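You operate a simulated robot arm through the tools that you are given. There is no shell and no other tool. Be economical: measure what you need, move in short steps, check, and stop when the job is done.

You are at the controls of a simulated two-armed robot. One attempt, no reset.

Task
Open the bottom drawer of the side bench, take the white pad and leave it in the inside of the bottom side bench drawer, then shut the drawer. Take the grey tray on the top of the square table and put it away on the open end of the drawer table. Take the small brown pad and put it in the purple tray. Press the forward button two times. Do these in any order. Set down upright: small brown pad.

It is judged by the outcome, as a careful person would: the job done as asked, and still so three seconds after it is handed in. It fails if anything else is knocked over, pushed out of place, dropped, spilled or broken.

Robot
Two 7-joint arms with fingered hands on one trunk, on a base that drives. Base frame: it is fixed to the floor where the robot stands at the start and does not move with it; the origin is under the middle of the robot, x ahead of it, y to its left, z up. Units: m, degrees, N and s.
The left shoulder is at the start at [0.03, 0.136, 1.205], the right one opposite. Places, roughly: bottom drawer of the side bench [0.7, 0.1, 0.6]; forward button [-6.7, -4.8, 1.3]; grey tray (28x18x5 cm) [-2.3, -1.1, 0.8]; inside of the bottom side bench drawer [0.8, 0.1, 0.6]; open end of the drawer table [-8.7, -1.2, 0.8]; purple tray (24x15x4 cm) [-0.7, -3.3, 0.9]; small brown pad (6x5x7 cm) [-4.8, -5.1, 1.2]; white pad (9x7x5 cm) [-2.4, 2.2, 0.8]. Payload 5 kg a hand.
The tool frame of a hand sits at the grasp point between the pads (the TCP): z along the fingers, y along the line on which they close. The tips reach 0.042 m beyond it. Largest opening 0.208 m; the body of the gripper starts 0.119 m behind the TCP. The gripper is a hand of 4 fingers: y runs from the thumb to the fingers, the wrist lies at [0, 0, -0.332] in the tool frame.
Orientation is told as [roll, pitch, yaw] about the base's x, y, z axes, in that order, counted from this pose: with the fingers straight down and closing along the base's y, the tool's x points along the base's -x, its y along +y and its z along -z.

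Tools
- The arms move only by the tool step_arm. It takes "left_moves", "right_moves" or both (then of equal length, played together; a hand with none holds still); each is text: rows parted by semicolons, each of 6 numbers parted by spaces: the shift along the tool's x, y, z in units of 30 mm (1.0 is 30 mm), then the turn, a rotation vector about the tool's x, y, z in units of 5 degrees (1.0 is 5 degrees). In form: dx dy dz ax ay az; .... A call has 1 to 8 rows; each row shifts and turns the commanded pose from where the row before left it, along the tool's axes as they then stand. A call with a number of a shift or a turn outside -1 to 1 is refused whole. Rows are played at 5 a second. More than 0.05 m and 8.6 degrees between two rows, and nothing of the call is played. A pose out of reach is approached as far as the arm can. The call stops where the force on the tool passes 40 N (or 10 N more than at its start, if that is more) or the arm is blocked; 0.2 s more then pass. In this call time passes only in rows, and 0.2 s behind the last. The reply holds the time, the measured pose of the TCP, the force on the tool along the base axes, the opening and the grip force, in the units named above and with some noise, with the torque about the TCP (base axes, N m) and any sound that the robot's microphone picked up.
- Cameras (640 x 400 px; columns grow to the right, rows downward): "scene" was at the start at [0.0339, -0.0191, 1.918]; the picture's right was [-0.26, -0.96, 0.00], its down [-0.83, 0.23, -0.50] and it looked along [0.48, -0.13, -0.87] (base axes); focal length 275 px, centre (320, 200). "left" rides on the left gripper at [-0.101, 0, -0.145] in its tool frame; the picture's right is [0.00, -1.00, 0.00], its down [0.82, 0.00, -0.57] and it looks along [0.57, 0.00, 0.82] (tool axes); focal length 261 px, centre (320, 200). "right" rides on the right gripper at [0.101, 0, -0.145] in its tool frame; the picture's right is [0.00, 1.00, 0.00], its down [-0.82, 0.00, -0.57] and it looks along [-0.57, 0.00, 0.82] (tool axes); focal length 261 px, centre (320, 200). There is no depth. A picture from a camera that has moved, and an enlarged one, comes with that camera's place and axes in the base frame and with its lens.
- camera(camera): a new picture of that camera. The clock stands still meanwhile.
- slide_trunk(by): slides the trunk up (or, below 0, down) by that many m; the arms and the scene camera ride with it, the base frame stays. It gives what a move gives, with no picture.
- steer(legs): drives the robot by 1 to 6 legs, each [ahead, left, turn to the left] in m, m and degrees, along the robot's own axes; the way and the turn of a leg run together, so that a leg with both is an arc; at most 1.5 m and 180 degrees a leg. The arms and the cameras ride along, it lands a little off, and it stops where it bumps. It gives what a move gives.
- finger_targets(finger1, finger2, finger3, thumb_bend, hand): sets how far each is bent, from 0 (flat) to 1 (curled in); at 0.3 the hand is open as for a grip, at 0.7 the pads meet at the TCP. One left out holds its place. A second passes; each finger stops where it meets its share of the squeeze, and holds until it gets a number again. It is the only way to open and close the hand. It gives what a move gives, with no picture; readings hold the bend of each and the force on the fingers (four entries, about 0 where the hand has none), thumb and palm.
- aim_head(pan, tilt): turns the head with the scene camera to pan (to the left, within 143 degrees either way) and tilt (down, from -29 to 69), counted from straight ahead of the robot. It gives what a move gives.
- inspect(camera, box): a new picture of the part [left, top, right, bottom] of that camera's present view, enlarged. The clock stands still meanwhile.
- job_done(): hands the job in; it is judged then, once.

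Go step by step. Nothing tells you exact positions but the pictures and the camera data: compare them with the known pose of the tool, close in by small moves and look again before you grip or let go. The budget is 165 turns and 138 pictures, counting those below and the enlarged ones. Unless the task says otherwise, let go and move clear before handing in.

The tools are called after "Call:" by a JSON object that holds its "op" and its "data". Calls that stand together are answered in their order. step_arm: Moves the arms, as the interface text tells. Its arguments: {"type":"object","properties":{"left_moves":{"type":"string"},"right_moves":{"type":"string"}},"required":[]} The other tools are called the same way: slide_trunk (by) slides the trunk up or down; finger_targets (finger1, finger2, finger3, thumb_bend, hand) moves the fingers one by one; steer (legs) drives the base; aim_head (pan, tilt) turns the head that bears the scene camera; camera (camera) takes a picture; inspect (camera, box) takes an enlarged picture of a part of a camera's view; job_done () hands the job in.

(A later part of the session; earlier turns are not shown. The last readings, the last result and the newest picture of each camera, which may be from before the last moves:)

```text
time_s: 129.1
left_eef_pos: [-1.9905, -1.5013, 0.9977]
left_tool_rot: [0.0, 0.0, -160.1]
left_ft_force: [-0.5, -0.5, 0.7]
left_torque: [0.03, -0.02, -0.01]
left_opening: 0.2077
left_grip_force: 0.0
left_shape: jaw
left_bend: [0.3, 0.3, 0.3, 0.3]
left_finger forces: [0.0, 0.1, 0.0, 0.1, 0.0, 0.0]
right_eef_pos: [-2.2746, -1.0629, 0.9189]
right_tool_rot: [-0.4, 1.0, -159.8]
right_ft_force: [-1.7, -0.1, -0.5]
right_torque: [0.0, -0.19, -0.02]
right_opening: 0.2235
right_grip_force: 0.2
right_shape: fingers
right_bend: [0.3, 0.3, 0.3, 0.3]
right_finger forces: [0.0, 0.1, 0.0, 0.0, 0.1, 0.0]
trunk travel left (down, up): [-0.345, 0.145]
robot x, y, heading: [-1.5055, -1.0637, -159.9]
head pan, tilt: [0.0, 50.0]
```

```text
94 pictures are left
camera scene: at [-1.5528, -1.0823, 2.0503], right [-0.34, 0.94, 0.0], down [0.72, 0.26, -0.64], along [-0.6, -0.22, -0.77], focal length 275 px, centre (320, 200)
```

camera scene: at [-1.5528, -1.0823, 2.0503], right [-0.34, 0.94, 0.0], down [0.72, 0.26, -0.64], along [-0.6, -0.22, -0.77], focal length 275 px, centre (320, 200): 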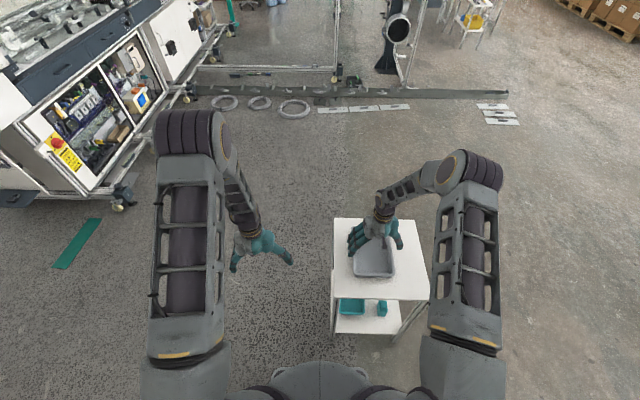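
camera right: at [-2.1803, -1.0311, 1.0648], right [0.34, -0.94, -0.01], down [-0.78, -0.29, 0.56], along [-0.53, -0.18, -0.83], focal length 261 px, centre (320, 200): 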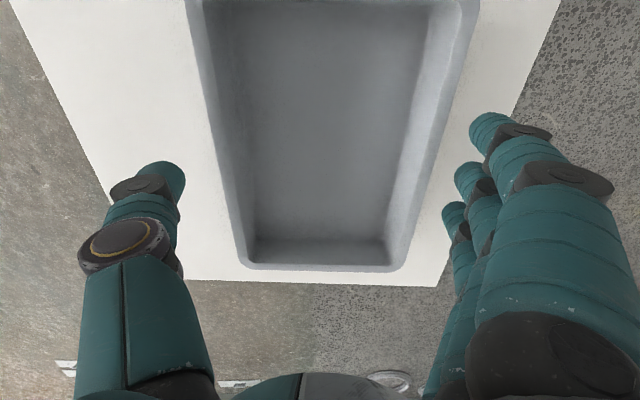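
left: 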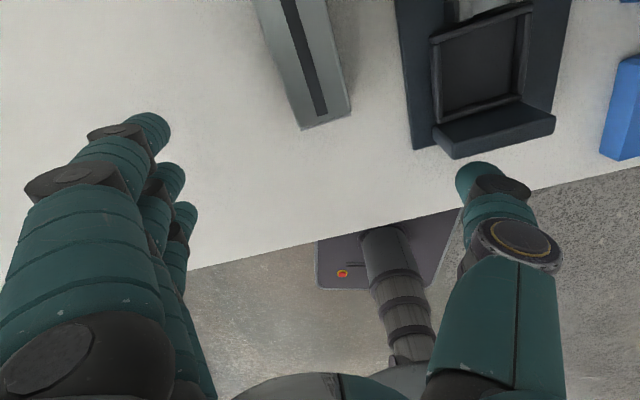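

By triangulation the rim is at z≈0.87, so the table is at 0.82. I centre on the tray, correct 2° of yaw, and descend to z≈0.878.

Call:
{"op": "step_arm", "data": {"right_moves": "0.6 0.2 0 0 0 0.4;0 0 0.5 0 0 0;0 0 0.5 0 0 0;0 0 0.35 0 0 0"}}

Call:
{"op": "camera", "data": {"camera": "right"}}

```text
time_s: 130.1
left_eef_pos: [-1.9895, -1.5017, 0.9981]
left_tool_rot: [-0.1, 0.1, -160.3]
left_ft_force: [-0.2, -0.9, 0.4]
left_torque: [-0.02, -0.03, 0.01]
left_opening: 0.2077
left_grip_force: 0.1
left_shape: jaw
left_bend: [0.3, 0.3, 0.3, 0.3]
left_finger forces: [0.1, 0.0, 0.0, 0.0, 0.0, 0.0]
right_eef_pos: [-2.2536, -1.0594, 0.8794]
right_tool_rot: [-0.5, 1.1, -161.8]
right_ft_force: [0.7, 0.6, -0.4]
right_torque: [0.03, -0.05, 0.01]
right_opening: 0.2234
right_grip_force: 0.1
right_shape: fingers
right_bend: [0.3, 0.3, 0.3, 0.3]
right_finger forces: [0.1, 0.0, 0.0, 0.0, 0.0, 0.0]
trunk travel left (down, up): [-0.345, 0.145]
robot x, y, heading: [-1.5028, -1.0633, -160.5]
head pan, tilt: [0.0, 50.0]
```

```text
93 pictures are left
camera right: at [-2.1595, -1.031, 1.026], right [0.31, -0.95, -0.01], down [-0.79, -0.26, 0.56], along [-0.53, -0.16, -0.83], focal length 261 px, centre (320, 200)
```

right: 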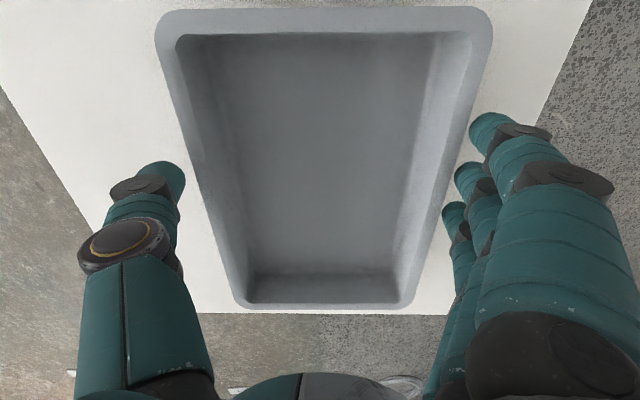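

Nicely framed: I move 1 cm ahead and 6 mm down, then close on the tray's long sides.

Call:
{"op": "step_arm", "data": {"right_moves": "-0.35 0.1 0.2 0 0 0"}}

Call:
{"op": "finger_targets", "data": {"hand": "right", "finger1": 0.5, "finger2": 0.5, "finger3": 0.5, "thumb_bend": 0.5}}

Call:
{"op": "camera", "data": {"camera": "right"}}

```text
time_s: 130.5
left_eef_pos: [-1.9913, -1.502, 0.9978]
left_tool_rot: [0.0, 0.1, -160.1]
left_ft_force: [-0.4, -0.6, 0.4]
left_torque: [0.07, -0.07, 0.0]
left_opening: 0.2079
left_grip_force: 0.0
left_shape: jaw
left_bend: [0.3, 0.3, 0.3, 0.3]
left_finger forces: [0.0, 0.0, 0.1, 0.0, 0.0, 0.1]
right_eef_pos: [-2.2628, -1.0657, 0.8717]
right_tool_rot: [-0.6, 1.0, -161.8]
right_ft_force: [-0.6, -0.3, -0.6]
right_torque: [0.02, -0.1, 0.0]
right_opening: 0.2235
right_grip_force: 0.1
right_shape: fingers
right_bend: [0.3, 0.3, 0.3, 0.3]
right_finger forces: [0.0, 0.1, 0.0, 0.0, 0.0, 0.0]
trunk travel left (down, up): [-0.345, 0.145]
robot x, y, heading: [-1.5063, -1.0646, -160.2]
head pan, tilt: [0.0, 50.0]
```

```text
time_s: 131.5
left_eef_pos: [-1.9889, -1.5021, 0.9978]
left_tool_rot: [0.0, -0.1, -160.2]
left_ft_force: [0.6, -0.2, -0.2]
left_torque: [-0.03, 0.0, 0.01]
left_opening: 0.2077
left_grip_force: 0.0
left_shape: jaw
left_bend: [0.3, 0.3, 0.3, 0.3]
left_finger forces: [0.0, 0.0, 0.0, 0.0, 0.0, 0.0]
right_eef_pos: [-2.2614, -1.0669, 0.8729]
right_tool_rot: [-0.6, 1.0, -161.8]
right_ft_force: [-1.0, 0.0, 6.2]
right_torque: [0.76, 0.24, 0.02]
right_opening: 0.192
right_grip_force: 27.3
right_shape: fingers
right_bend: [0.37, 0.37, 0.37, 0.4]
right_finger forces: [9.0, 8.9, 9.2, 0.1, 28.4, 0.1]
trunk travel left (down, up): [-0.345, 0.145]
robot x, y, heading: [-1.5067, -1.0623, -160.2]
head pan, tilt: [0.0, 50.0]
```

```text
92 pictures are left
camera right: at [-2.1674, -1.0376, 1.0197], right [0.31, -0.95, -0.01], down [-0.79, -0.26, 0.56], along [-0.53, -0.16, -0.83], focal length 261 px, centre (320, 200)
```

right: 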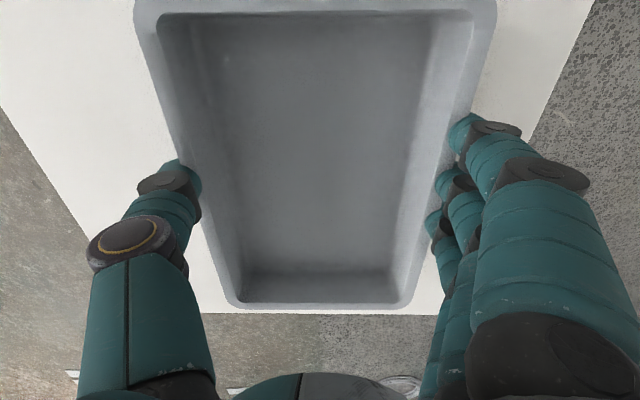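

Gripped evenly at 27 N. I lift and check that the tray hangs level.

Call:
{"op": "step_arm", "data": {"right_moves": "0 0 -0.4 0 0 0;0 0 -0.6 0 0 0;0 0 -0.8 0 0 0;0 0 -1 0 0 0;0 0 -1 0 0 0"}}

Call:
{"op": "camera", "data": {"camera": "right"}}

Call:
{"op": "camera", "data": {"camera": "scene"}}

```text
time_s: 132.7
left_eef_pos: [-1.9888, -1.5011, 0.9982]
left_tool_rot: [0.1, 0.0, -160.1]
left_ft_force: [-0.6, -0.6, -0.7]
left_torque: [0.04, -0.01, -0.02]
left_opening: 0.2078
left_grip_force: 0.1
left_shape: jaw
left_bend: [0.3, 0.3, 0.3, 0.3]
left_finger forces: [0.0, 0.0, 0.0, 0.0, 0.0, 0.0]
right_eef_pos: [-2.2623, -1.0702, 0.9878]
right_tool_rot: [-0.4, 1.2, -161.8]
right_ft_force: [0.8, 0.4, -2.8]
right_torque: [-0.02, 0.07, 0.04]
right_opening: 0.1922
right_grip_force: 27.4
right_shape: fingers
right_bend: [0.37, 0.37, 0.37, 0.4]
right_finger forces: [9.1, 9.1, 9.3, 0.0, 27.0, 0.0]
trunk travel left (down, up): [-0.345, 0.145]
robot x, y, heading: [-1.5061, -1.0638, -160.3]
head pan, tilt: [0.0, 50.0]
```

```text
91 pictures are left
camera right: at [-2.1667, -1.0409, 1.1342], right [0.31, -0.95, -0.01], down [-0.79, -0.26, 0.56], along [-0.53, -0.16, -0.83], focal length 261 px, centre (320, 200)
```

right: 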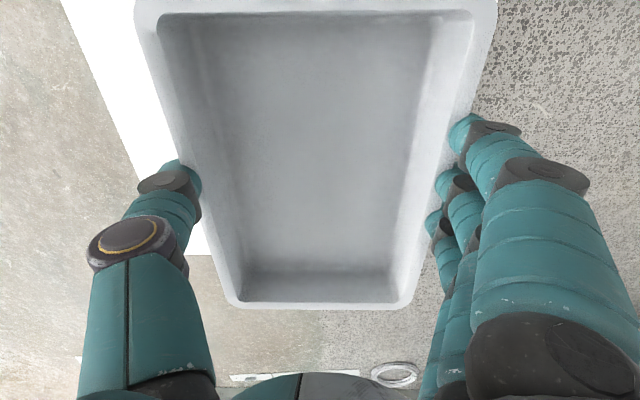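

```text
90 pictures are left
camera scene: at [-1.5505, -1.0821, 2.0505], right [-0.34, 0.94, 0.0], down [0.72, 0.26, -0.64], along [-0.6, -0.22, -0.77], focal length 275 px, centre (320, 200)
```

scene: 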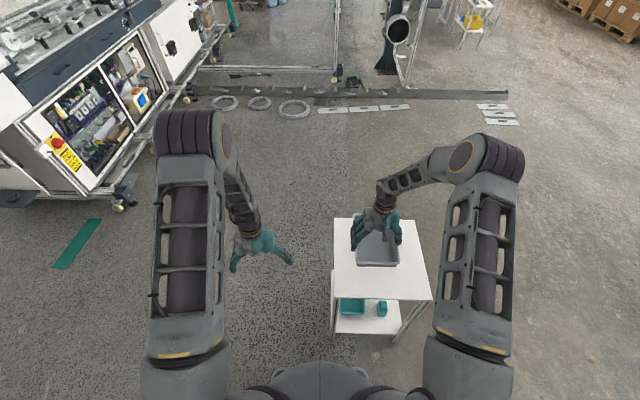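

The tray hangs level. I back off and look toward the drawer table in the distance.

Call:
{"op": "steer", "data": {"legs": [[-0.35, 0, 0]]}}

Call:
{"op": "aim_head", "data": {"pan": -20, "tilt": 12}}

Call:
{"op": "camera", "data": {"camera": "scene"}}

Call:
{"op": "inspect", "data": {"camera": "scene", "box": [160, 140, 400, 290]}}

```text
time_s: 134.9
left_eef_pos: [-1.6611, -1.3849, 0.9979]
left_tool_rot: [0.0, -0.1, -160.2]
left_ft_force: [1.1, 0.4, 1.0]
left_torque: [-0.05, 0.04, 0.06]
left_opening: 0.2082
left_grip_force: 0.0
left_shape: jaw
left_bend: [0.3, 0.3, 0.3, 0.3]
left_finger forces: [0.0, 0.0, 0.0, 0.1, 0.0, 0.0]
right_eef_pos: [-1.9355, -0.9512, 0.9868]
right_tool_rot: [-0.4, 0.9, -161.8]
right_ft_force: [0.1, 0.4, -2.6]
right_torque: [-0.01, 0.03, 0.0]
right_opening: 0.1921
right_grip_force: 26.7
right_shape: fingers
right_bend: [0.37, 0.37, 0.37, 0.4]
right_finger forces: [9.0, 9.1, 9.2, 0.1, 26.9, 0.0]
trunk travel left (down, up): [-0.345, 0.145]
robot x, y, heading: [-1.1787, -0.9464, -160.2]
head pan, tilt: [0.0, 50.0]
```

```text
time_s: 136.0
left_eef_pos: [-1.6626, -1.3856, 0.9974]
left_tool_rot: [0.1, -0.1, -160.1]
left_ft_force: [1.3, 0.7, -0.4]
left_torque: [0.0, 0.02, 0.01]
left_opening: 0.2077
left_grip_force: 0.1
left_shape: jaw
left_bend: [0.3, 0.3, 0.3, 0.3]
left_finger forces: [0.0, 0.0, 0.0, 0.0, 0.0, 0.0]
right_eef_pos: [-1.936, -0.9515, 0.988]
right_tool_rot: [-0.4, 1.1, -161.7]
right_ft_force: [-0.6, 0.3, -2.7]
right_torque: [0.01, -0.05, 0.0]
right_opening: 0.192
right_grip_force: 27.3
right_shape: fingers
right_bend: [0.37, 0.37, 0.37, 0.4]
right_finger forces: [9.1, 9.1, 9.2, 0.0, 26.9, 0.1]
trunk travel left (down, up): [-0.345, 0.145]
robot x, y, heading: [-1.1784, -0.9479, -160.2]
head pan, tilt: [-20.0, 12.0]
```

```text
89 pictures are left
camera scene: at [-1.2447, -0.9375, 2.109], right [0.0, 1.0, 0.0], down [0.21, 0.0, -0.98], along [-0.98, 0.0, -0.21], focal length 275 px, centre (320, 200)
```

scene: 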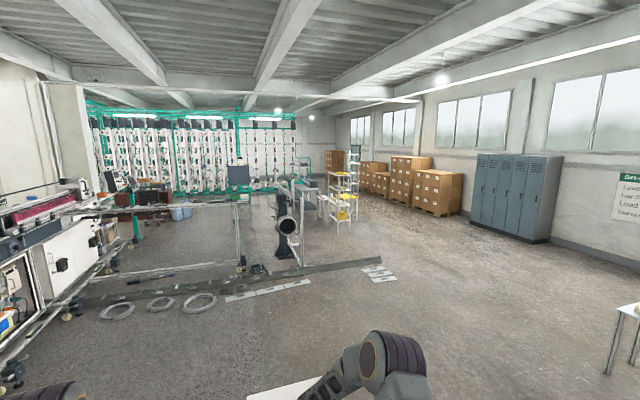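

```text
2.67 times, centred on (280, 215) of scene
camera zoom: at [-1.2447, -0.9375, 2.109], right [0.0, 1.0, 0.0], down [0.21, 0.0, -0.98], along [-0.98, 0.0, -0.21], focal length 733 px, centre (427, 160)
```

zoom: 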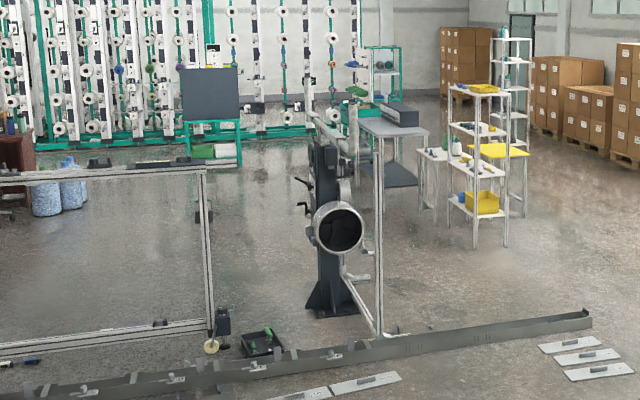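

The drawer table is the grey-topped table in the far middle, behind a floor rail whose right end is near (-5.9, 0.2). I strafe clear of the square table and drive round the rail's end.

Call:
{"op": "steer", "data": {"legs": [[0, -0.9, 0], [0, 0, -36], [1.43, 0, 0], [1.43, 0, 0], [1.43, 0, 0]]}}

Call:
{"op": "aim_head", "data": {"pan": 20, "tilt": 18}}

Call:
{"op": "camera", "data": {"camera": "scene"}}

```text
time_s: 162.5
left_eef_pos: [-6.2712, 0.8969, 0.9974]
left_tool_rot: [0.0, 0.0, 166.6]
left_ft_force: [-0.2, 0.8, -0.3]
left_torque: [0.0, 0.01, 0.0]
left_opening: 0.2076
left_grip_force: 0.0
left_shape: jaw
left_bend: [0.3, 0.3, 0.3, 0.3]
left_finger forces: [0.1, 0.1, 0.0, 0.0, 0.0, 0.1]
right_eef_pos: [-6.264, 1.4077, 0.9873]
right_tool_rot: [-0.5, 1.1, 164.9]
right_ft_force: [-0.2, -0.2, -3.1]
right_torque: [-0.06, -0.08, 0.01]
right_opening: 0.192
right_grip_force: 26.9
right_shape: fingers
right_bend: [0.37, 0.37, 0.37, 0.4]
right_finger forces: [9.0, 9.2, 9.1, 0.0, 26.7, 0.0]
trunk travel left (down, up): [-0.345, 0.145]
robot x, y, heading: [-5.6252, 0.9978, 166.9]
head pan, tilt: [-20.0, 12.0]
```

```text
time_s: 163.6
left_eef_pos: [-6.2722, 0.8964, 0.9976]
left_tool_rot: [-0.1, 0.0, 166.7]
left_ft_force: [-0.4, 0.4, 0.0]
left_torque: [0.02, 0.0, 0.03]
left_opening: 0.2078
left_grip_force: 0.1
left_shape: jaw
left_bend: [0.3, 0.3, 0.3, 0.3]
left_finger forces: [0.1, 0.1, 0.0, 0.0, 0.1, 0.1]
right_eef_pos: [-6.2638, 1.4074, 0.9864]
right_tool_rot: [-0.5, 1.1, 165.0]
right_ft_force: [0.0, -0.2, -2.4]
right_torque: [0.02, -0.03, 0.01]
right_opening: 0.1921
right_grip_force: 27.3
right_shape: fingers
right_bend: [0.37, 0.37, 0.37, 0.4]
right_finger forces: [9.0, 9.1, 9.1, 0.0, 26.8, 0.0]
trunk travel left (down, up): [-0.345, 0.145]
robot x, y, heading: [-5.6264, 0.9988, 167.0]
head pan, tilt: [20.0, 18.0]
```

```text
87 pictures are left
camera scene: at [-5.693, 0.9792, 2.0992], right [-0.12, 0.99, 0.0], down [0.31, 0.04, -0.95], along [-0.94, -0.11, -0.31], focal length 275 px, centre (320, 200)
```

scene: 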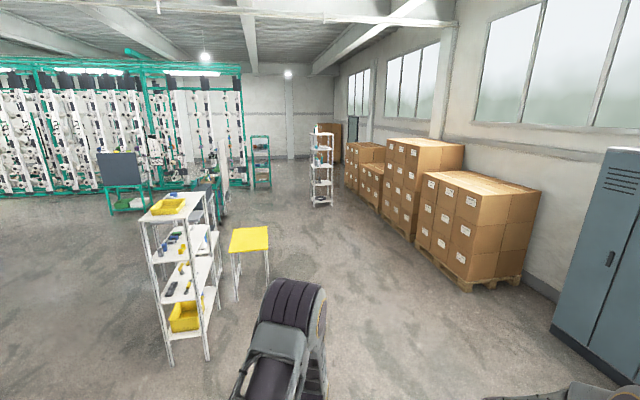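

The rack stands at about (-7.4…-8, -0.2…-0.7) with a gap between it and the ring stand at x≈-6.65. I move to the gap's mouth, face it and look.

Call:
{"op": "steer", "data": {"legs": [[0, 0, 30.1], [1.02, 0, 0], [0, 0, 72.9]]}}

Call:
{"op": "aim_head", "data": {"pan": 0, "tilt": 35}}

Call:
{"op": "camera", "data": {"camera": "scene"}}

Call:
{"op": "aim_head", "data": {"pan": -40, "tilt": 25}}

Call:
{"op": "camera", "data": {"camera": "scene"}}

```text
time_s: 173.5
left_eef_pos: [-6.3395, 0.0953, 0.997]
left_tool_rot: [0.1, 0.0, -88.8]
left_ft_force: [-0.2, 1.0, -0.6]
left_torque: [0.01, 0.02, 0.02]
left_opening: 0.2081
left_grip_force: 0.1
left_shape: jaw
left_bend: [0.3, 0.3, 0.3, 0.3]
left_finger forces: [0.0, 0.1, 0.0, 0.0, 0.0, 0.0]
right_eef_pos: [-6.8388, -0.0261, 0.9875]
right_tool_rot: [-0.7, 1.1, -90.3]
right_ft_force: [0.9, 0.3, -2.0]
right_torque: [0.03, 0.02, -0.02]
right_opening: 0.1918
right_grip_force: 26.5
right_shape: fingers
right_bend: [0.37, 0.37, 0.37, 0.4]
right_finger forces: [8.9, 8.9, 9.0, 0.1, 26.2, 0.0]
trunk travel left (down, up): [-0.345, 0.145]
robot x, y, heading: [-6.5983, 0.6944, -88.6]
head pan, tilt: [20.0, 18.0]
```

```text
time_s: 174.3
left_eef_pos: [-6.3406, 0.0967, 0.9958]
left_tool_rot: [0.0, 0.0, -88.8]
left_ft_force: [-0.2, 0.5, 0.9]
left_torque: [0.01, -0.01, 0.0]
left_opening: 0.208
left_grip_force: 0.1
left_shape: jaw
left_bend: [0.3, 0.3, 0.3, 0.3]
left_finger forces: [0.1, 0.0, 0.0, 0.0, 0.0, 0.0]
right_eef_pos: [-6.8382, -0.0253, 0.9871]
right_tool_rot: [-0.6, 1.1, -90.4]
right_ft_force: [0.6, 0.0, -2.9]
right_torque: [0.04, -0.02, 0.03]
right_opening: 0.1922
right_grip_force: 26.0
right_shape: fingers
right_bend: [0.37, 0.37, 0.37, 0.4]
right_finger forces: [8.8, 8.9, 9.0, 0.1, 26.2, 0.0]
trunk travel left (down, up): [-0.345, 0.145]
robot x, y, heading: [-6.6025, 0.6975, -88.8]
head pan, tilt: [0.0, 35.0]
```

```text
86 pictures are left
camera scene: at [-6.6023, 0.6333, 2.0722], right [-1.0, -0.02, 0.0], down [-0.01, 0.57, -0.82], along [0.02, -0.82, -0.57], focal length 275 px, centre (320, 200)
```

scene: 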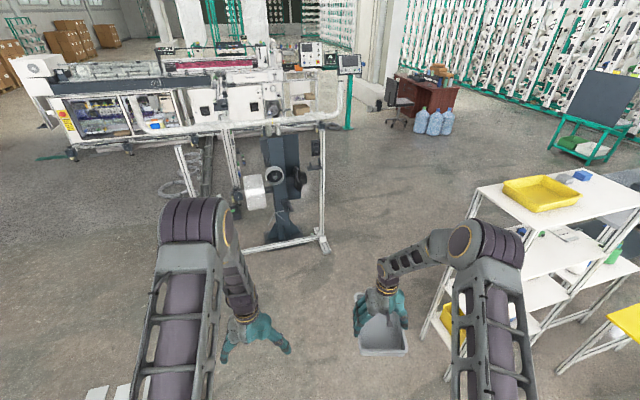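

```text
time_s: 175.4
left_eef_pos: [-6.3411, 0.0964, 0.9979]
left_tool_rot: [0.0, 0.0, -88.8]
left_ft_force: [-0.1, -0.1, -0.2]
left_torque: [-0.03, -0.01, 0.02]
left_opening: 0.2078
left_grip_force: 0.0
left_shape: jaw
left_bend: [0.3, 0.3, 0.3, 0.3]
left_finger forces: [0.0, 0.1, 0.0, 0.0, 0.0, 0.1]
right_eef_pos: [-6.8368, -0.0253, 0.9875]
right_tool_rot: [-0.4, 1.1, -90.2]
right_ft_force: [-0.5, -0.2, -1.8]
right_torque: [0.08, 0.03, -0.02]
right_opening: 0.1918
right_grip_force: 27.1
right_shape: fingers
right_bend: [0.37, 0.37, 0.37, 0.4]
right_finger forces: [8.8, 8.9, 9.0, 0.0, 26.2, 0.0]
trunk travel left (down, up): [-0.345, 0.145]
robot x, y, heading: [-6.6025, 0.6922, -88.4]
head pan, tilt: [-40.0, 25.0]
```

```text
85 pictures are left
camera scene: at [-6.6618, 0.6492, 2.0879], right [-0.78, 0.62, 0.0], down [0.26, 0.33, -0.91], along [-0.57, -0.71, -0.42], focal length 275 px, centre (320, 200)
```

scene: 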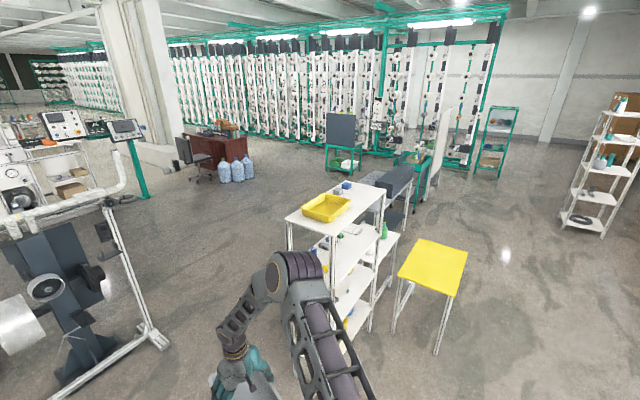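

I zoom on the drawer table beyond the rack to plan the approach side.

Call:
{"op": "inspect", "data": {"camera": "scene", "box": [290, 150, 480, 270]}}

```text
3.33 times, centred on (385, 210) of scene
camera zoom: at [-6.6618, 0.6492, 2.0879], right [-0.78, 0.62, 0.0], down [0.26, 0.33, -0.91], along [-0.57, -0.71, -0.42], focal length 916 px, centre (103, 167)
```

zoom: 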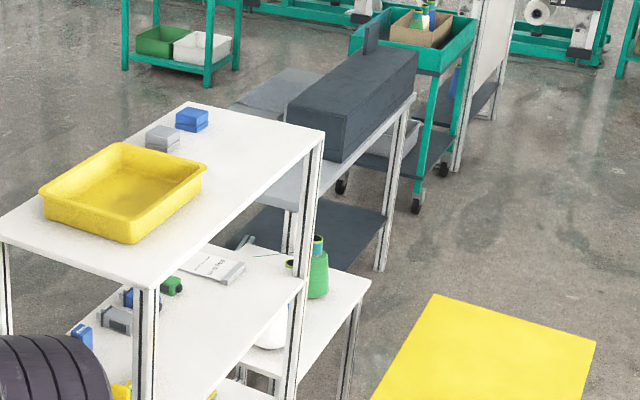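

The table's free end faces the rack side, so I will pass between the rack and the ring stand diagonally and work from the open floor. First I line up with that gap.

Call:
{"op": "steer", "data": {"legs": [[0, 0, -52.5], [0, 1.047, 0], [0.3, 0, 0]]}}

Call:
{"op": "aim_head", "data": {"pan": 0, "tilt": 38}}

Call:
{"op": "camera", "data": {"camera": "scene"}}

```text
time_s: 181.5
left_eef_pos: [-6.4414, -0.4037, 0.9965]
left_tool_rot: [-0.3, -0.3, -134.3]
left_ft_force: [1.9, -0.6, -0.5]
left_torque: [0.17, 0.26, -0.01]
left_opening: 0.2082
left_grip_force: 0.1
left_shape: jaw
left_bend: [0.3, 0.3, 0.3, 0.3]
left_finger forces: [0.0, 0.1, 0.0, 0.0, 0.0, 0.0]
right_eef_pos: [-6.8754, -0.1325, 0.988]
right_tool_rot: [-0.8, 1.2, -135.9]
right_ft_force: [1.5, -2.5, -2.9]
right_torque: [0.31, 0.14, 0.04]
right_opening: 0.1917
right_grip_force: 27.3
right_shape: fingers
right_bend: [0.37, 0.37, 0.37, 0.4]
right_finger forces: [9.1, 9.4, 9.5, 0.0, 27.2, 0.0]
trunk travel left (down, up): [-0.345, 0.145]
robot x, y, heading: [-6.1983, 0.2047, -134.1]
head pan, tilt: [-40.0, 25.0]
stopped in leg 2: the robot was blocked; the commanded pose is now the measured one
```

```text
time_s: 182.5
left_eef_pos: [-6.4445, -0.401, 0.9969]
left_tool_rot: [0.0, -0.1, -134.3]
left_ft_force: [0.1, 0.4, 1.0]
left_torque: [0.05, 0.02, -0.01]
left_opening: 0.2078
left_grip_force: 0.0
left_shape: jaw
left_bend: [0.3, 0.3, 0.3, 0.3]
left_finger forces: [0.0, 0.1, 0.1, 0.0, 0.1, 0.0]
right_eef_pos: [-6.8791, -0.1305, 0.9864]
right_tool_rot: [-0.7, 1.3, -135.9]
right_ft_force: [-0.5, 0.6, -2.6]
right_torque: [0.08, -0.03, -0.01]
right_opening: 0.1917
right_grip_force: 27.6
right_shape: fingers
right_bend: [0.37, 0.37, 0.37, 0.4]
right_finger forces: [9.0, 9.4, 9.4, 0.0, 27.3, 0.0]
trunk travel left (down, up): [-0.345, 0.145]
robot x, y, heading: [-6.1984, 0.2054, -133.9]
head pan, tilt: [0.0, 38.0]
```

```text
83 pictures are left
camera scene: at [-6.241, 0.1595, 2.0676], right [-0.72, 0.7, 0.0], down [0.43, 0.44, -0.79], along [-0.55, -0.56, -0.62], focal length 275 px, centre (320, 200)
```

scene: 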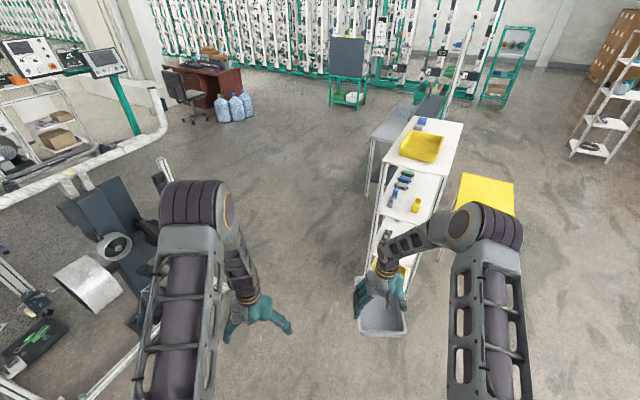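

I bumped the rail's end on the left; from here the gap lies ahead. I turn 10° left and go forward in a careful leg.

Call:
{"op": "steer", "data": {"legs": [[0, 0, 10], [0.85, 0.02, 0]]}}

Call:
{"op": "camera", "data": {"camera": "scene"}}

```text
time_s: 187.6
left_eef_pos: [-6.7693, -1.1351, 0.9979]
left_tool_rot: [-0.1, 0.0, -123.3]
left_ft_force: [0.3, 0.1, 0.4]
left_torque: [0.03, 0.0, 0.02]
left_opening: 0.208
left_grip_force: 0.0
left_shape: jaw
left_bend: [0.3, 0.3, 0.3, 0.3]
left_finger forces: [0.0, 0.0, 0.1, 0.0, 0.0, 0.0]
right_eef_pos: [-7.2473, -0.9526, 0.9853]
right_tool_rot: [-0.8, 1.3, -125.0]
right_ft_force: [-0.5, -0.1, -2.1]
right_torque: [0.09, -0.04, -0.03]
right_opening: 0.1917
right_grip_force: 27.6
right_shape: fingers
right_bend: [0.37, 0.37, 0.37, 0.4]
right_finger forces: [9.0, 9.2, 9.3, 0.0, 27.1, 0.0]
trunk travel left (down, up): [-0.345, 0.145]
robot x, y, heading: [-6.6424, -0.4963, -123.3]
head pan, tilt: [0.0, 38.0]
```

```text
82 pictures are left
camera scene: at [-6.6757, -0.5467, 2.0676], right [-0.84, 0.55, 0.0], down [0.34, 0.52, -0.79], along [-0.43, -0.66, -0.62], focal length 275 px, centre (320, 200)
```

scene: 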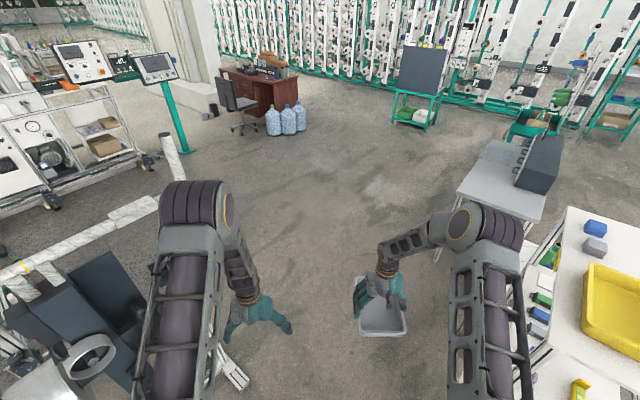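

The way ahead is open; the drawer table's free end is near (-8.79, -1.19) with its box farther along. I continue through the gap to the open floor south of it.

Call:
{"op": "steer", "data": {"legs": [[0.6, 0, 0], [0, 0, 13], [1.27, 0, 0]]}}

Call:
{"op": "steer", "data": {"legs": [[0, 0, -63]]}}

Call:
{"op": "camera", "data": {"camera": "scene"}}

```text
time_s: 197.8
left_eef_pos: [-7.3675, -2.8417, 0.9973]
left_tool_rot: [-0.2, -0.1, -109.3]
left_ft_force: [0.0, 0.5, -0.3]
left_torque: [0.02, -0.01, 0.0]
left_opening: 0.2079
left_grip_force: 0.2
left_shape: jaw
left_bend: [0.3, 0.3, 0.3, 0.3]
left_finger forces: [0.1, 0.0, 0.0, 0.0, 0.0, 0.0]
right_eef_pos: [-7.8761, -2.7819, 0.986]
right_tool_rot: [-0.7, 1.2, -110.8]
right_ft_force: [0.3, 0.7, -2.0]
right_torque: [0.03, -0.01, -0.01]
right_opening: 0.1919
right_grip_force: 27.5
right_shape: fingers
right_bend: [0.37, 0.37, 0.37, 0.4]
right_finger forces: [9.0, 9.3, 9.5, 0.0, 27.0, 0.0]
trunk travel left (down, up): [-0.345, 0.145]
robot x, y, heading: [-7.4025, -2.1916, -109.1]
head pan, tilt: [0.0, 38.0]
```

```text
time_s: 201.0
left_eef_pos: [-7.9654, -2.5171, 0.9969]
left_tool_rot: [-0.1, 0.0, -172.1]
left_ft_force: [0.3, 0.6, -0.2]
left_torque: [0.0, 0.0, -0.01]
left_opening: 0.2081
left_grip_force: 0.0
left_shape: jaw
left_bend: [0.3, 0.3, 0.3, 0.3]
left_finger forces: [0.0, 0.1, 0.0, 0.0, 0.0, 0.0]
right_eef_pos: [-8.1436, -2.0371, 0.9862]
right_tool_rot: [-0.7, 1.4, -173.8]
right_ft_force: [-0.4, 0.2, -2.3]
right_torque: [-0.01, -0.06, 0.02]
right_opening: 0.1913
right_grip_force: 26.5
right_shape: fingers
right_bend: [0.37, 0.37, 0.37, 0.4]
right_finger forces: [8.7, 9.0, 9.1, 0.0, 26.3, 0.0]
trunk travel left (down, up): [-0.345, 0.145]
robot x, y, heading: [-7.4006, -2.191, -171.9]
head pan, tilt: [0.0, 38.0]
```

```text
81 pictures are left
camera scene: at [-7.4601, -2.2004, 2.0676], right [-0.14, 0.99, 0.0], down [0.61, 0.09, -0.79], along [-0.78, -0.11, -0.62], focal length 275 px, centre (320, 200)
```

scene: 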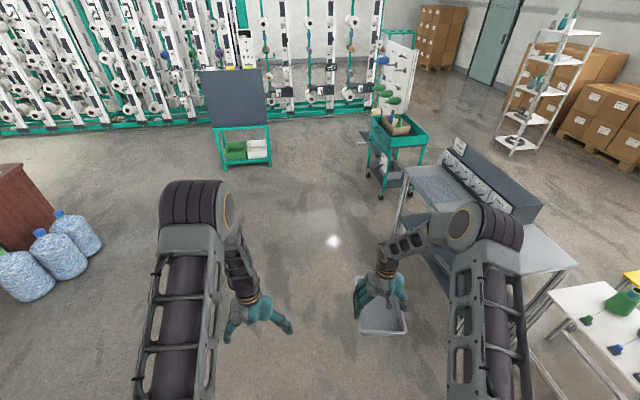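

The free end of the drawer table is clear (the drawer box is at the back of the far part). I drive alongside and turn to face its long side.

Call:
{"op": "steer", "data": {"legs": [[1.25, 0, 0], [0, 0, -80]]}}

Call:
{"op": "aim_head", "data": {"pan": 0, "tilt": 45}}

Call:
{"op": "camera", "data": {"camera": "scene"}}

```text
time_s: 210.6
left_eef_pos: [-9.0782, -1.9011, 0.9979]
left_tool_rot: [-0.2, 0.1, 110.8]
left_ft_force: [-0.1, -0.5, -0.2]
left_torque: [-0.01, 0.07, 0.0]
left_opening: 0.2079
left_grip_force: 0.1
left_shape: jaw
left_bend: [0.3, 0.3, 0.3, 0.3]
left_finger forces: [0.0, 0.0, 0.0, 0.0, 0.2, 0.1]
right_eef_pos: [-8.6499, -1.6207, 0.9858]
right_tool_rot: [-0.7, 1.3, 109.1]
right_ft_force: [1.1, -0.4, -2.8]
right_torque: [-0.04, 0.04, -0.02]
right_opening: 0.1915
right_grip_force: 25.7
right_shape: fingers
right_bend: [0.37, 0.37, 0.37, 0.4]
right_finger forces: [8.4, 8.7, 8.8, 0.1, 25.5, 0.0]
trunk travel left (down, up): [-0.345, 0.145]
robot x, y, heading: [-8.6324, -2.3776, 110.9]
head pan, tilt: [0.0, 38.0]
```

```text
time_s: 211.3
left_eef_pos: [-9.0783, -1.9008, 0.9971]
left_tool_rot: [0.0, -0.1, 110.7]
left_ft_force: [0.7, 0.9, -0.7]
left_torque: [-0.01, 0.02, -0.01]
left_opening: 0.208
left_grip_force: 0.1
left_shape: jaw
left_bend: [0.3, 0.3, 0.3, 0.3]
left_finger forces: [0.0, 0.0, 0.0, 0.1, 0.1, 0.0]
right_eef_pos: [-8.6493, -1.6208, 0.9866]
right_tool_rot: [-0.7, 1.3, 109.2]
right_ft_force: [0.0, 0.1, -2.3]
right_torque: [-0.09, -0.02, 0.0]
right_opening: 0.1915
right_grip_force: 26.1
right_shape: fingers
right_bend: [0.37, 0.37, 0.37, 0.4]
right_finger forces: [8.5, 8.7, 8.7, 0.1, 25.4, 0.0]
trunk travel left (down, up): [-0.345, 0.145]
robot x, y, heading: [-8.6324, -2.3791, 110.9]
head pan, tilt: [0.0, 45.0]
```

```text
80 pictures are left
camera scene: at [-8.653, -2.3298, 2.0574], right [0.93, 0.36, 0.0], down [0.25, -0.66, -0.71], along [-0.25, 0.66, -0.71], focal length 275 px, centre (320, 200)
```

scene: 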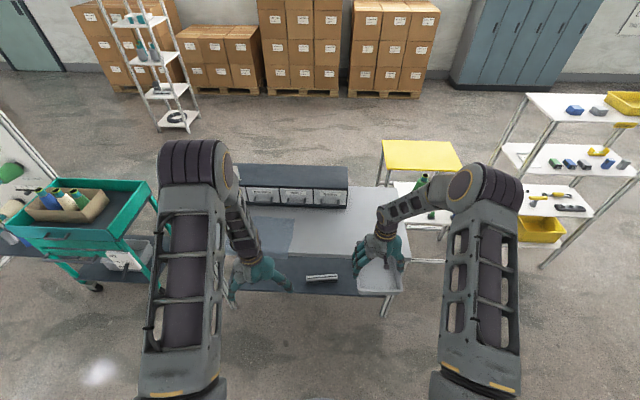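

I drive ahead to bring the tray over the table's free end and check with the wrist camera.

Call:
{"op": "steer", "data": {"legs": [[0.42, -0.065, -3]]}}

Call:
{"op": "camera", "data": {"camera": "scene"}}

Call:
{"op": "camera", "data": {"camera": "right"}}

```text
time_s: 214.0
left_eef_pos: [-9.1389, -1.4569, 0.9969]
left_tool_rot: [-0.2, -0.1, 108.3]
left_ft_force: [0.0, 0.4, 0.0]
left_torque: [-0.05, -0.01, 0.01]
left_opening: 0.2079
left_grip_force: 0.0
left_shape: jaw
left_bend: [0.3, 0.3, 0.3, 0.3]
left_finger forces: [0.0, 0.0, 0.0, 0.0, 0.0, 0.0]
right_eef_pos: [-8.6974, -1.1956, 0.9854]
right_tool_rot: [-0.8, 1.3, 106.7]
right_ft_force: [-0.3, 0.4, -2.4]
right_torque: [-0.11, -0.02, -0.01]
right_opening: 0.1913
right_grip_force: 25.8
right_shape: fingers
right_bend: [0.37, 0.37, 0.37, 0.4]
right_finger forces: [8.5, 8.7, 8.9, 0.0, 25.6, 0.0]
trunk travel left (down, up): [-0.345, 0.145]
robot x, y, heading: [-8.7121, -1.949, 108.3]
head pan, tilt: [0.0, 45.0]
```

```text
79 pictures are left
camera scene: at [-8.7339, -1.9037, 2.0573], right [0.95, 0.31, 0.0], down [0.22, -0.67, -0.71], along [-0.22, 0.67, -0.71], focal length 275 px, centre (320, 200)
```

scene: 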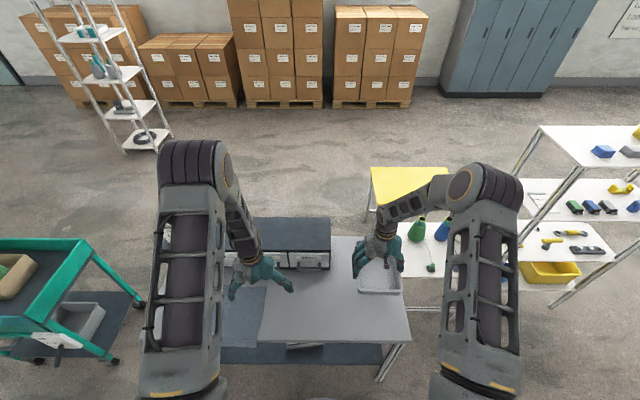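

```text
78 pictures are left
camera right: at [-8.6708, -1.2904, 1.1328], right [-0.96, -0.28, -0.01], down [-0.24, 0.8, 0.55], along [-0.15, 0.53, -0.83], focal length 261 px, centre (320, 200)
```

right: 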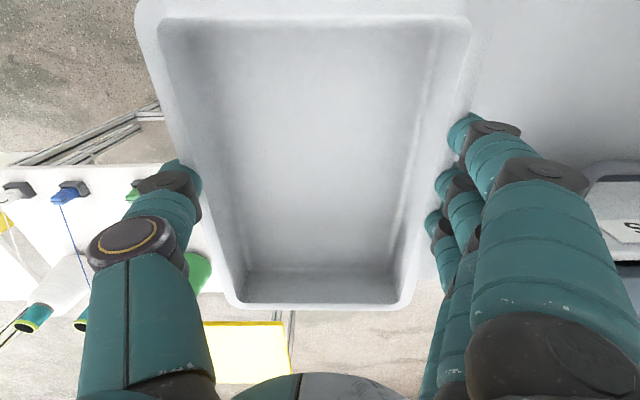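

The tray is over the free end. I shift 5 cm inward from the end edge, 2.5 cm ahead, and lower most of the way.

Call:
{"op": "step_arm", "data": {"right_moves": "-0.4 0.85 0 0 0 0;-0.4 0.85 0 0 0 0;0 0 0.9 0 0 0;0 0 0.9 0 0 0;0 0 0.8 0 0 0"}}

Call:
{"op": "camera", "data": {"camera": "scene"}}

Call:
{"op": "inspect", "data": {"camera": "scene", "box": [300, 210, 440, 360]}}

```text
time_s: 215.2
left_eef_pos: [-9.1379, -1.4569, 0.9961]
left_tool_rot: [-0.1, 0.0, 108.3]
left_ft_force: [0.8, 0.8, 0.6]
left_torque: [-0.02, 0.02, 0.01]
left_opening: 0.2078
left_grip_force: 0.0
left_shape: jaw
left_bend: [0.3, 0.3, 0.3, 0.3]
left_finger forces: [0.1, 0.1, 0.0, 0.1, 0.0, 0.0]
right_eef_pos: [-8.7505, -1.1876, 0.908]
right_tool_rot: [-0.6, 1.3, 106.6]
right_ft_force: [-0.5, 0.9, -2.6]
right_torque: [-0.19, -0.01, -0.08]
right_opening: 0.1914
right_grip_force: 26.0
right_shape: fingers
right_bend: [0.37, 0.37, 0.37, 0.4]
right_finger forces: [8.5, 8.9, 8.8, 0.1, 25.8, 0.1]
trunk travel left (down, up): [-0.345, 0.145]
robot x, y, heading: [-8.7152, -1.949, 108.3]
head pan, tilt: [0.0, 45.0]
```

```text
77 pictures are left
camera scene: at [-8.7333, -1.9039, 2.0573], right [0.95, 0.31, 0.0], down [0.22, -0.67, -0.71], along [-0.22, 0.67, -0.71], focal length 275 px, centre (320, 200)
```

scene: 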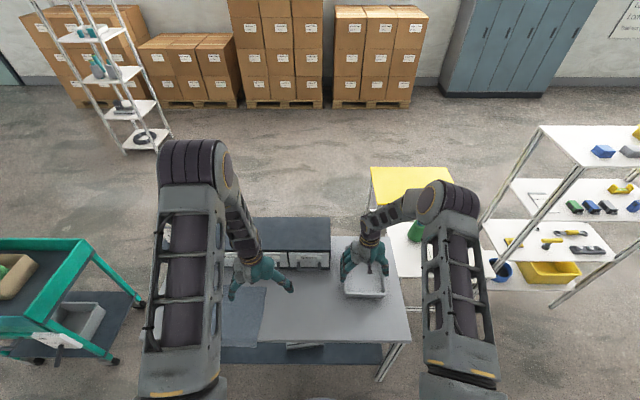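

```text
2.67 times, centred on (370, 285) of scene
camera zoom: at [-8.7333, -1.9039, 2.0573], right [0.95, 0.31, 0.0], down [0.22, -0.67, -0.71], along [-0.22, 0.67, -0.71], focal length 733 px, centre (187, -27)
```

zoom: 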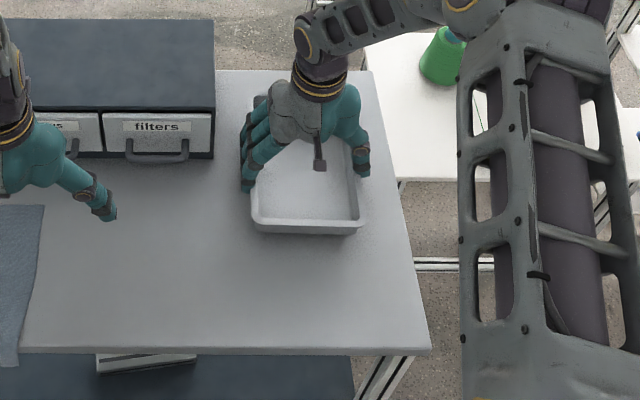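

Well placed beside the "filters" drawer. I lower gently until the table takes the tray.

Call:
{"op": "step_arm", "data": {"right_moves": "0 0 0.5 0 0 0;0 0 0.5 0 0 0;0 0 0.3 0 0 0"}}

Call:
{"op": "step_arm", "data": {"right_moves": "0 0 0.2 0 0 0;0 0 0.2 0 0 0"}}

```text
time_s: 215.7
left_eef_pos: [-9.1388, -1.4573, 0.9981]
left_tool_rot: [0.0, -0.1, 108.4]
left_ft_force: [-0.3, -0.1, 0.3]
left_torque: [-0.05, 0.02, 0.0]
left_opening: 0.208
left_grip_force: 0.1
left_shape: jaw
left_bend: [0.3, 0.3, 0.3, 0.3]
left_finger forces: [0.0, 0.0, 0.1, 0.0, 0.1, 0.0]
right_eef_pos: [-8.7518, -1.1875, 0.8925]
right_tool_rot: [-0.8, 1.1, 106.5]
right_ft_force: [0.6, -7.2, 18.8]
right_torque: [-0.06, -0.56, -0.1]
right_opening: 0.1917
right_grip_force: 26.7
right_shape: fingers
right_bend: [0.38, 0.38, 0.37, 0.4]
right_finger forces: [8.6, 8.6, 8.8, 0.1, 26.9, 0.0]
trunk travel left (down, up): [-0.345, 0.145]
robot x, y, heading: [-8.7174, -1.9554, 108.3]
head pan, tilt: [0.0, 45.0]
stopped in row 2 (right hand): the force on the tool passed its limit at 43 N (the readings are from after the stop); the commanded pose is now the measured one
```

```text
time_s: 216.1
left_eef_pos: [-9.1375, -1.4582, 0.9989]
left_tool_rot: [-0.1, -0.2, 108.2]
left_ft_force: [0.2, 1.0, 0.6]
left_torque: [-0.09, 0.03, 0.0]
left_opening: 0.2078
left_grip_force: 0.0
left_shape: jaw
left_bend: [0.3, 0.3, 0.3, 0.3]
left_finger forces: [0.0, 0.0, 0.0, 0.1, 0.0, 0.0]
right_eef_pos: [-8.7533, -1.187, 0.8914]
right_tool_rot: [-0.9, 1.0, 106.5]
right_ft_force: [3.0, -10.3, 30.5]
right_torque: [-0.19, -0.63, -0.12]
right_opening: 0.1915
right_grip_force: 26.3
right_shape: fingers
right_bend: [0.38, 0.38, 0.38, 0.4]
right_finger forces: [8.3, 8.3, 8.1, 0.0, 28.5, 0.1]
trunk travel left (down, up): [-0.345, 0.145]
robot x, y, heading: [-8.7189, -1.9526, 108.4]
head pan, tilt: [0.0, 45.0]
stopped in row 1 (right hand): the force on the tool passed its limit at 42 N (the readings are from after the stop); the commanded pose is now the measured one
```

The tray rests on the table. I ease up a hair, open, and rise.

Call:
{"op": "step_arm", "data": {"right_moves": "0 0 -0.05 0 0 0"}}

Call:
{"op": "finger_targets", "data": {"hand": "right", "finger1": 0.3, "finger2": 0.3, "finger3": 0.3, "thumb_bend": 0.3}}

Call:
{"op": "step_arm", "data": {"right_moves": "0 0 -0.7 0 0 0;0 0 -1 0 0 0;0 0 -1 0 0 0;0 0 -1 0 0 0;0 0 -1 0 0 0"}}

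Call:
{"op": "camera", "data": {"camera": "right"}}

```text
time_s: 216.5
left_eef_pos: [-9.1382, -1.4581, 0.997]
left_tool_rot: [-0.1, -0.2, 108.3]
left_ft_force: [0.6, 0.7, -0.8]
left_torque: [0.01, -0.03, 0.01]
left_opening: 0.208
left_grip_force: 0.0
left_shape: jaw
left_bend: [0.3, 0.3, 0.3, 0.3]
left_finger forces: [0.0, 0.0, 0.0, 0.0, 0.1, 0.0]
right_eef_pos: [-8.7524, -1.1863, 0.8915]
right_tool_rot: [-0.8, 1.0, 106.5]
right_ft_force: [2.0, -5.8, 21.9]
right_torque: [0.0, -0.54, -0.19]
right_opening: 0.1917
right_grip_force: 26.9
right_shape: fingers
right_bend: [0.38, 0.38, 0.38, 0.4]
right_finger forces: [8.5, 8.5, 8.6, 0.1, 27.9, 0.0]
trunk travel left (down, up): [-0.345, 0.145]
robot x, y, heading: [-8.7173, -1.952, 108.2]
head pan, tilt: [0.0, 45.0]
```

```text
time_s: 217.5
left_eef_pos: [-9.138, -1.4578, 0.9982]
left_tool_rot: [-0.1, -0.1, 108.3]
left_ft_force: [0.3, -0.1, -0.2]
left_torque: [0.03, 0.01, 0.01]
left_opening: 0.208
left_grip_force: 0.0
left_shape: jaw
left_bend: [0.3, 0.3, 0.3, 0.3]
left_finger forces: [0.0, 0.0, 0.0, 0.1, 0.0, 0.1]
right_eef_pos: [-8.7533, -1.1858, 0.89]
right_tool_rot: [-0.8, 1.1, 106.6]
right_ft_force: [-0.5, -0.2, 0.2]
right_torque: [0.02, 0.01, -0.02]
right_opening: 0.2232
right_grip_force: 0.0
right_shape: fingers
right_bend: [0.3, 0.3, 0.3, 0.3]
right_finger forces: [0.0, 0.0, 0.0, 0.0, 0.0, 0.0]
trunk travel left (down, up): [-0.345, 0.145]
robot x, y, heading: [-8.7186, -1.9551, 108.1]
head pan, tilt: [0.0, 45.0]
```

```text
time_s: 218.7
left_eef_pos: [-9.1392, -1.4582, 0.9985]
left_tool_rot: [-0.2, -0.1, 108.2]
left_ft_force: [-0.5, -1.0, -0.1]
left_torque: [0.05, 0.02, 0.02]
left_opening: 0.2079
left_grip_force: 0.0
left_shape: jaw
left_bend: [0.3, 0.3, 0.3, 0.3]
left_finger forces: [0.0, 0.1, 0.0, 0.0, 0.1, 0.1]
right_eef_pos: [-8.756, -1.1851, 1.0317]
right_tool_rot: [-0.8, 1.1, 106.5]
right_ft_force: [-0.4, -1.3, -0.9]
right_torque: [0.14, -0.05, -0.01]
right_opening: 0.2232
right_grip_force: 0.0
right_shape: fingers
right_bend: [0.3, 0.3, 0.3, 0.3]
right_finger forces: [0.0, 0.0, 0.0, 0.0, 0.0, 0.0]
trunk travel left (down, up): [-0.345, 0.145]
robot x, y, heading: [-8.7162, -1.9499, 108.3]
head pan, tilt: [0.0, 45.0]
```

```text
75 pictures are left
camera right: at [-8.7293, -1.2802, 1.178], right [-0.96, -0.28, -0.01], down [-0.24, 0.8, 0.56], along [-0.15, 0.54, -0.83], focal length 261 px, centre (320, 200)
```

right: 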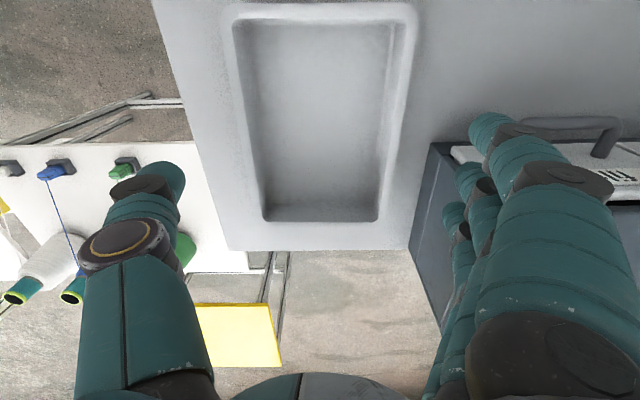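

The tray is put away on the free end. Next the forward button: I back off, turn and drive toward the machine's panels, then look.

Call:
{"op": "steer", "data": {"legs": [[-0.55, 0, 0], [0, 0, -155], [0.8, 0, 0]]}}

Call:
{"op": "aim_head", "data": {"pan": -10, "tilt": 20}}

Call:
{"op": "camera", "data": {"camera": "scene"}}

```text
time_s: 232.3
left_eef_pos: [-7.3776, -3.3485, 0.9972]
left_tool_rot: [-0.2, 0.0, -46.6]
left_ft_force: [0.7, -0.1, 0.2]
left_torque: [0.0, 0.0, 0.05]
left_opening: 0.2082
left_grip_force: 0.1
left_shape: jaw
left_bend: [0.3, 0.3, 0.3, 0.3]
left_finger forces: [0.0, 0.0, 0.1, 0.0, 0.0, 0.0]
right_eef_pos: [-7.6067, -3.7576, 1.0303]
right_tool_rot: [-0.8, 1.1, -48.3]
right_ft_force: [-0.4, -0.9, -0.1]
right_torque: [0.03, 0.01, 0.01]
right_opening: 0.2235
right_grip_force: 0.1
right_shape: fingers
right_bend: [0.3, 0.3, 0.3, 0.3]
right_finger forces: [0.1, 0.0, 0.0, 0.1, 0.0, 0.0]
trunk travel left (down, up): [-0.345, 0.145]
robot x, y, heading: [-7.9739, -3.0807, -46.2]
head pan, tilt: [0.0, 45.0]
```

```text
time_s: 233.2
left_eef_pos: [-7.3782, -3.3468, 0.9968]
left_tool_rot: [0.0, -0.1, -46.6]
left_ft_force: [0.1, 0.2, 0.0]
left_torque: [-0.01, -0.02, 0.01]
left_opening: 0.2079
left_grip_force: 0.1
left_shape: jaw
left_bend: [0.3, 0.3, 0.3, 0.3]
left_finger forces: [0.0, 0.0, 0.0, 0.1, 0.0, 0.0]
right_eef_pos: [-7.6085, -3.7578, 1.0313]
right_tool_rot: [-0.7, 1.1, -48.2]
right_ft_force: [-0.7, 0.5, -0.3]
right_torque: [0.01, -0.01, 0.02]
right_opening: 0.2234
right_grip_force: 0.0
right_shape: fingers
right_bend: [0.3, 0.3, 0.3, 0.3]
right_finger forces: [0.1, 0.0, 0.0, 0.0, 0.0, 0.0]
trunk travel left (down, up): [-0.345, 0.145]
robot x, y, heading: [-7.9737, -3.0824, -46.5]
head pan, tilt: [-10.0, 20.0]
```

```text
74 pictures are left
camera scene: at [-7.9414, -3.1365, 2.096], right [-0.83, -0.55, 0.0], down [-0.19, 0.29, -0.94], along [0.52, -0.78, -0.34], focal length 275 px, centre (320, 200)
```

scene: 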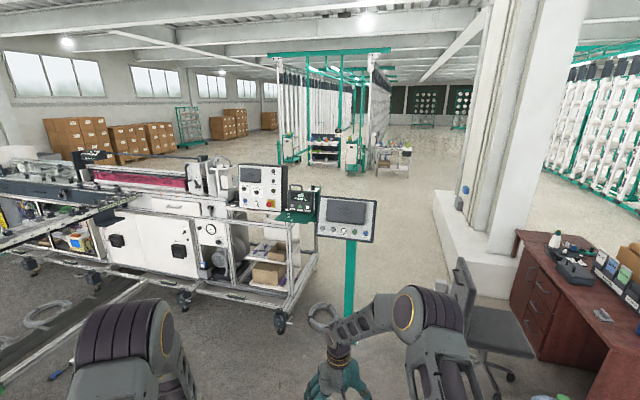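

Call:
{"op": "inspect", "data": {"camera": "scene", "box": [220, 150, 400, 260]}}

Call:
{"op": "inspect", "data": {"camera": "scene", "box": [310, 190, 380, 245]}}

```text
3.56 times, centred on (310, 205) of scene
camera zoom: at [-7.9414, -3.1365, 2.096], right [-0.83, -0.55, 0.0], down [-0.19, 0.29, -0.94], along [0.52, -0.78, -0.34], focal length 978 px, centre (356, 182)
```

zoom: 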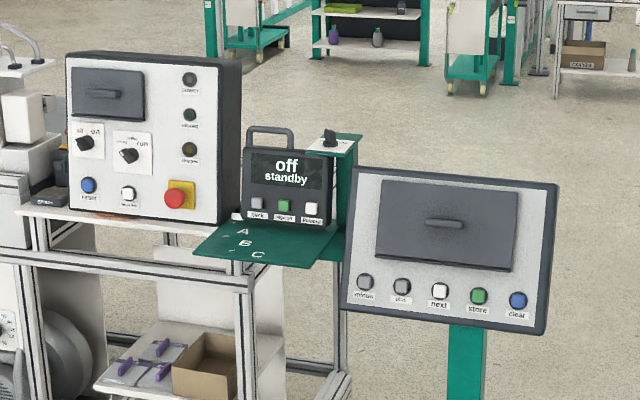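

```text
7.27 times, centred on (345, 218) of scene
camera zoom: at [-7.9414, -3.1365, 2.096], right [-0.83, -0.55, 0.0], down [-0.19, 0.29, -0.94], along [0.52, -0.78, -0.34], focal length 2000 px, centre (138, 73)
```

zoom: 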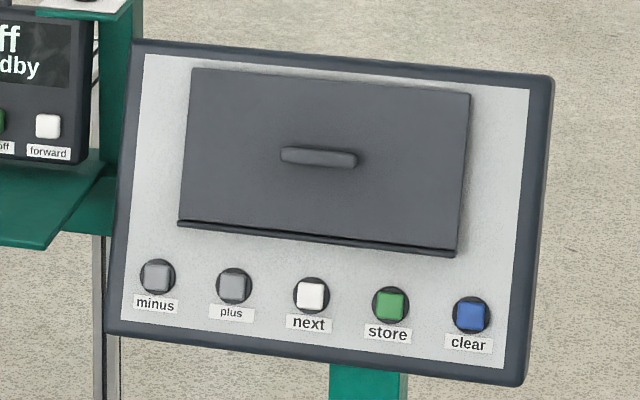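

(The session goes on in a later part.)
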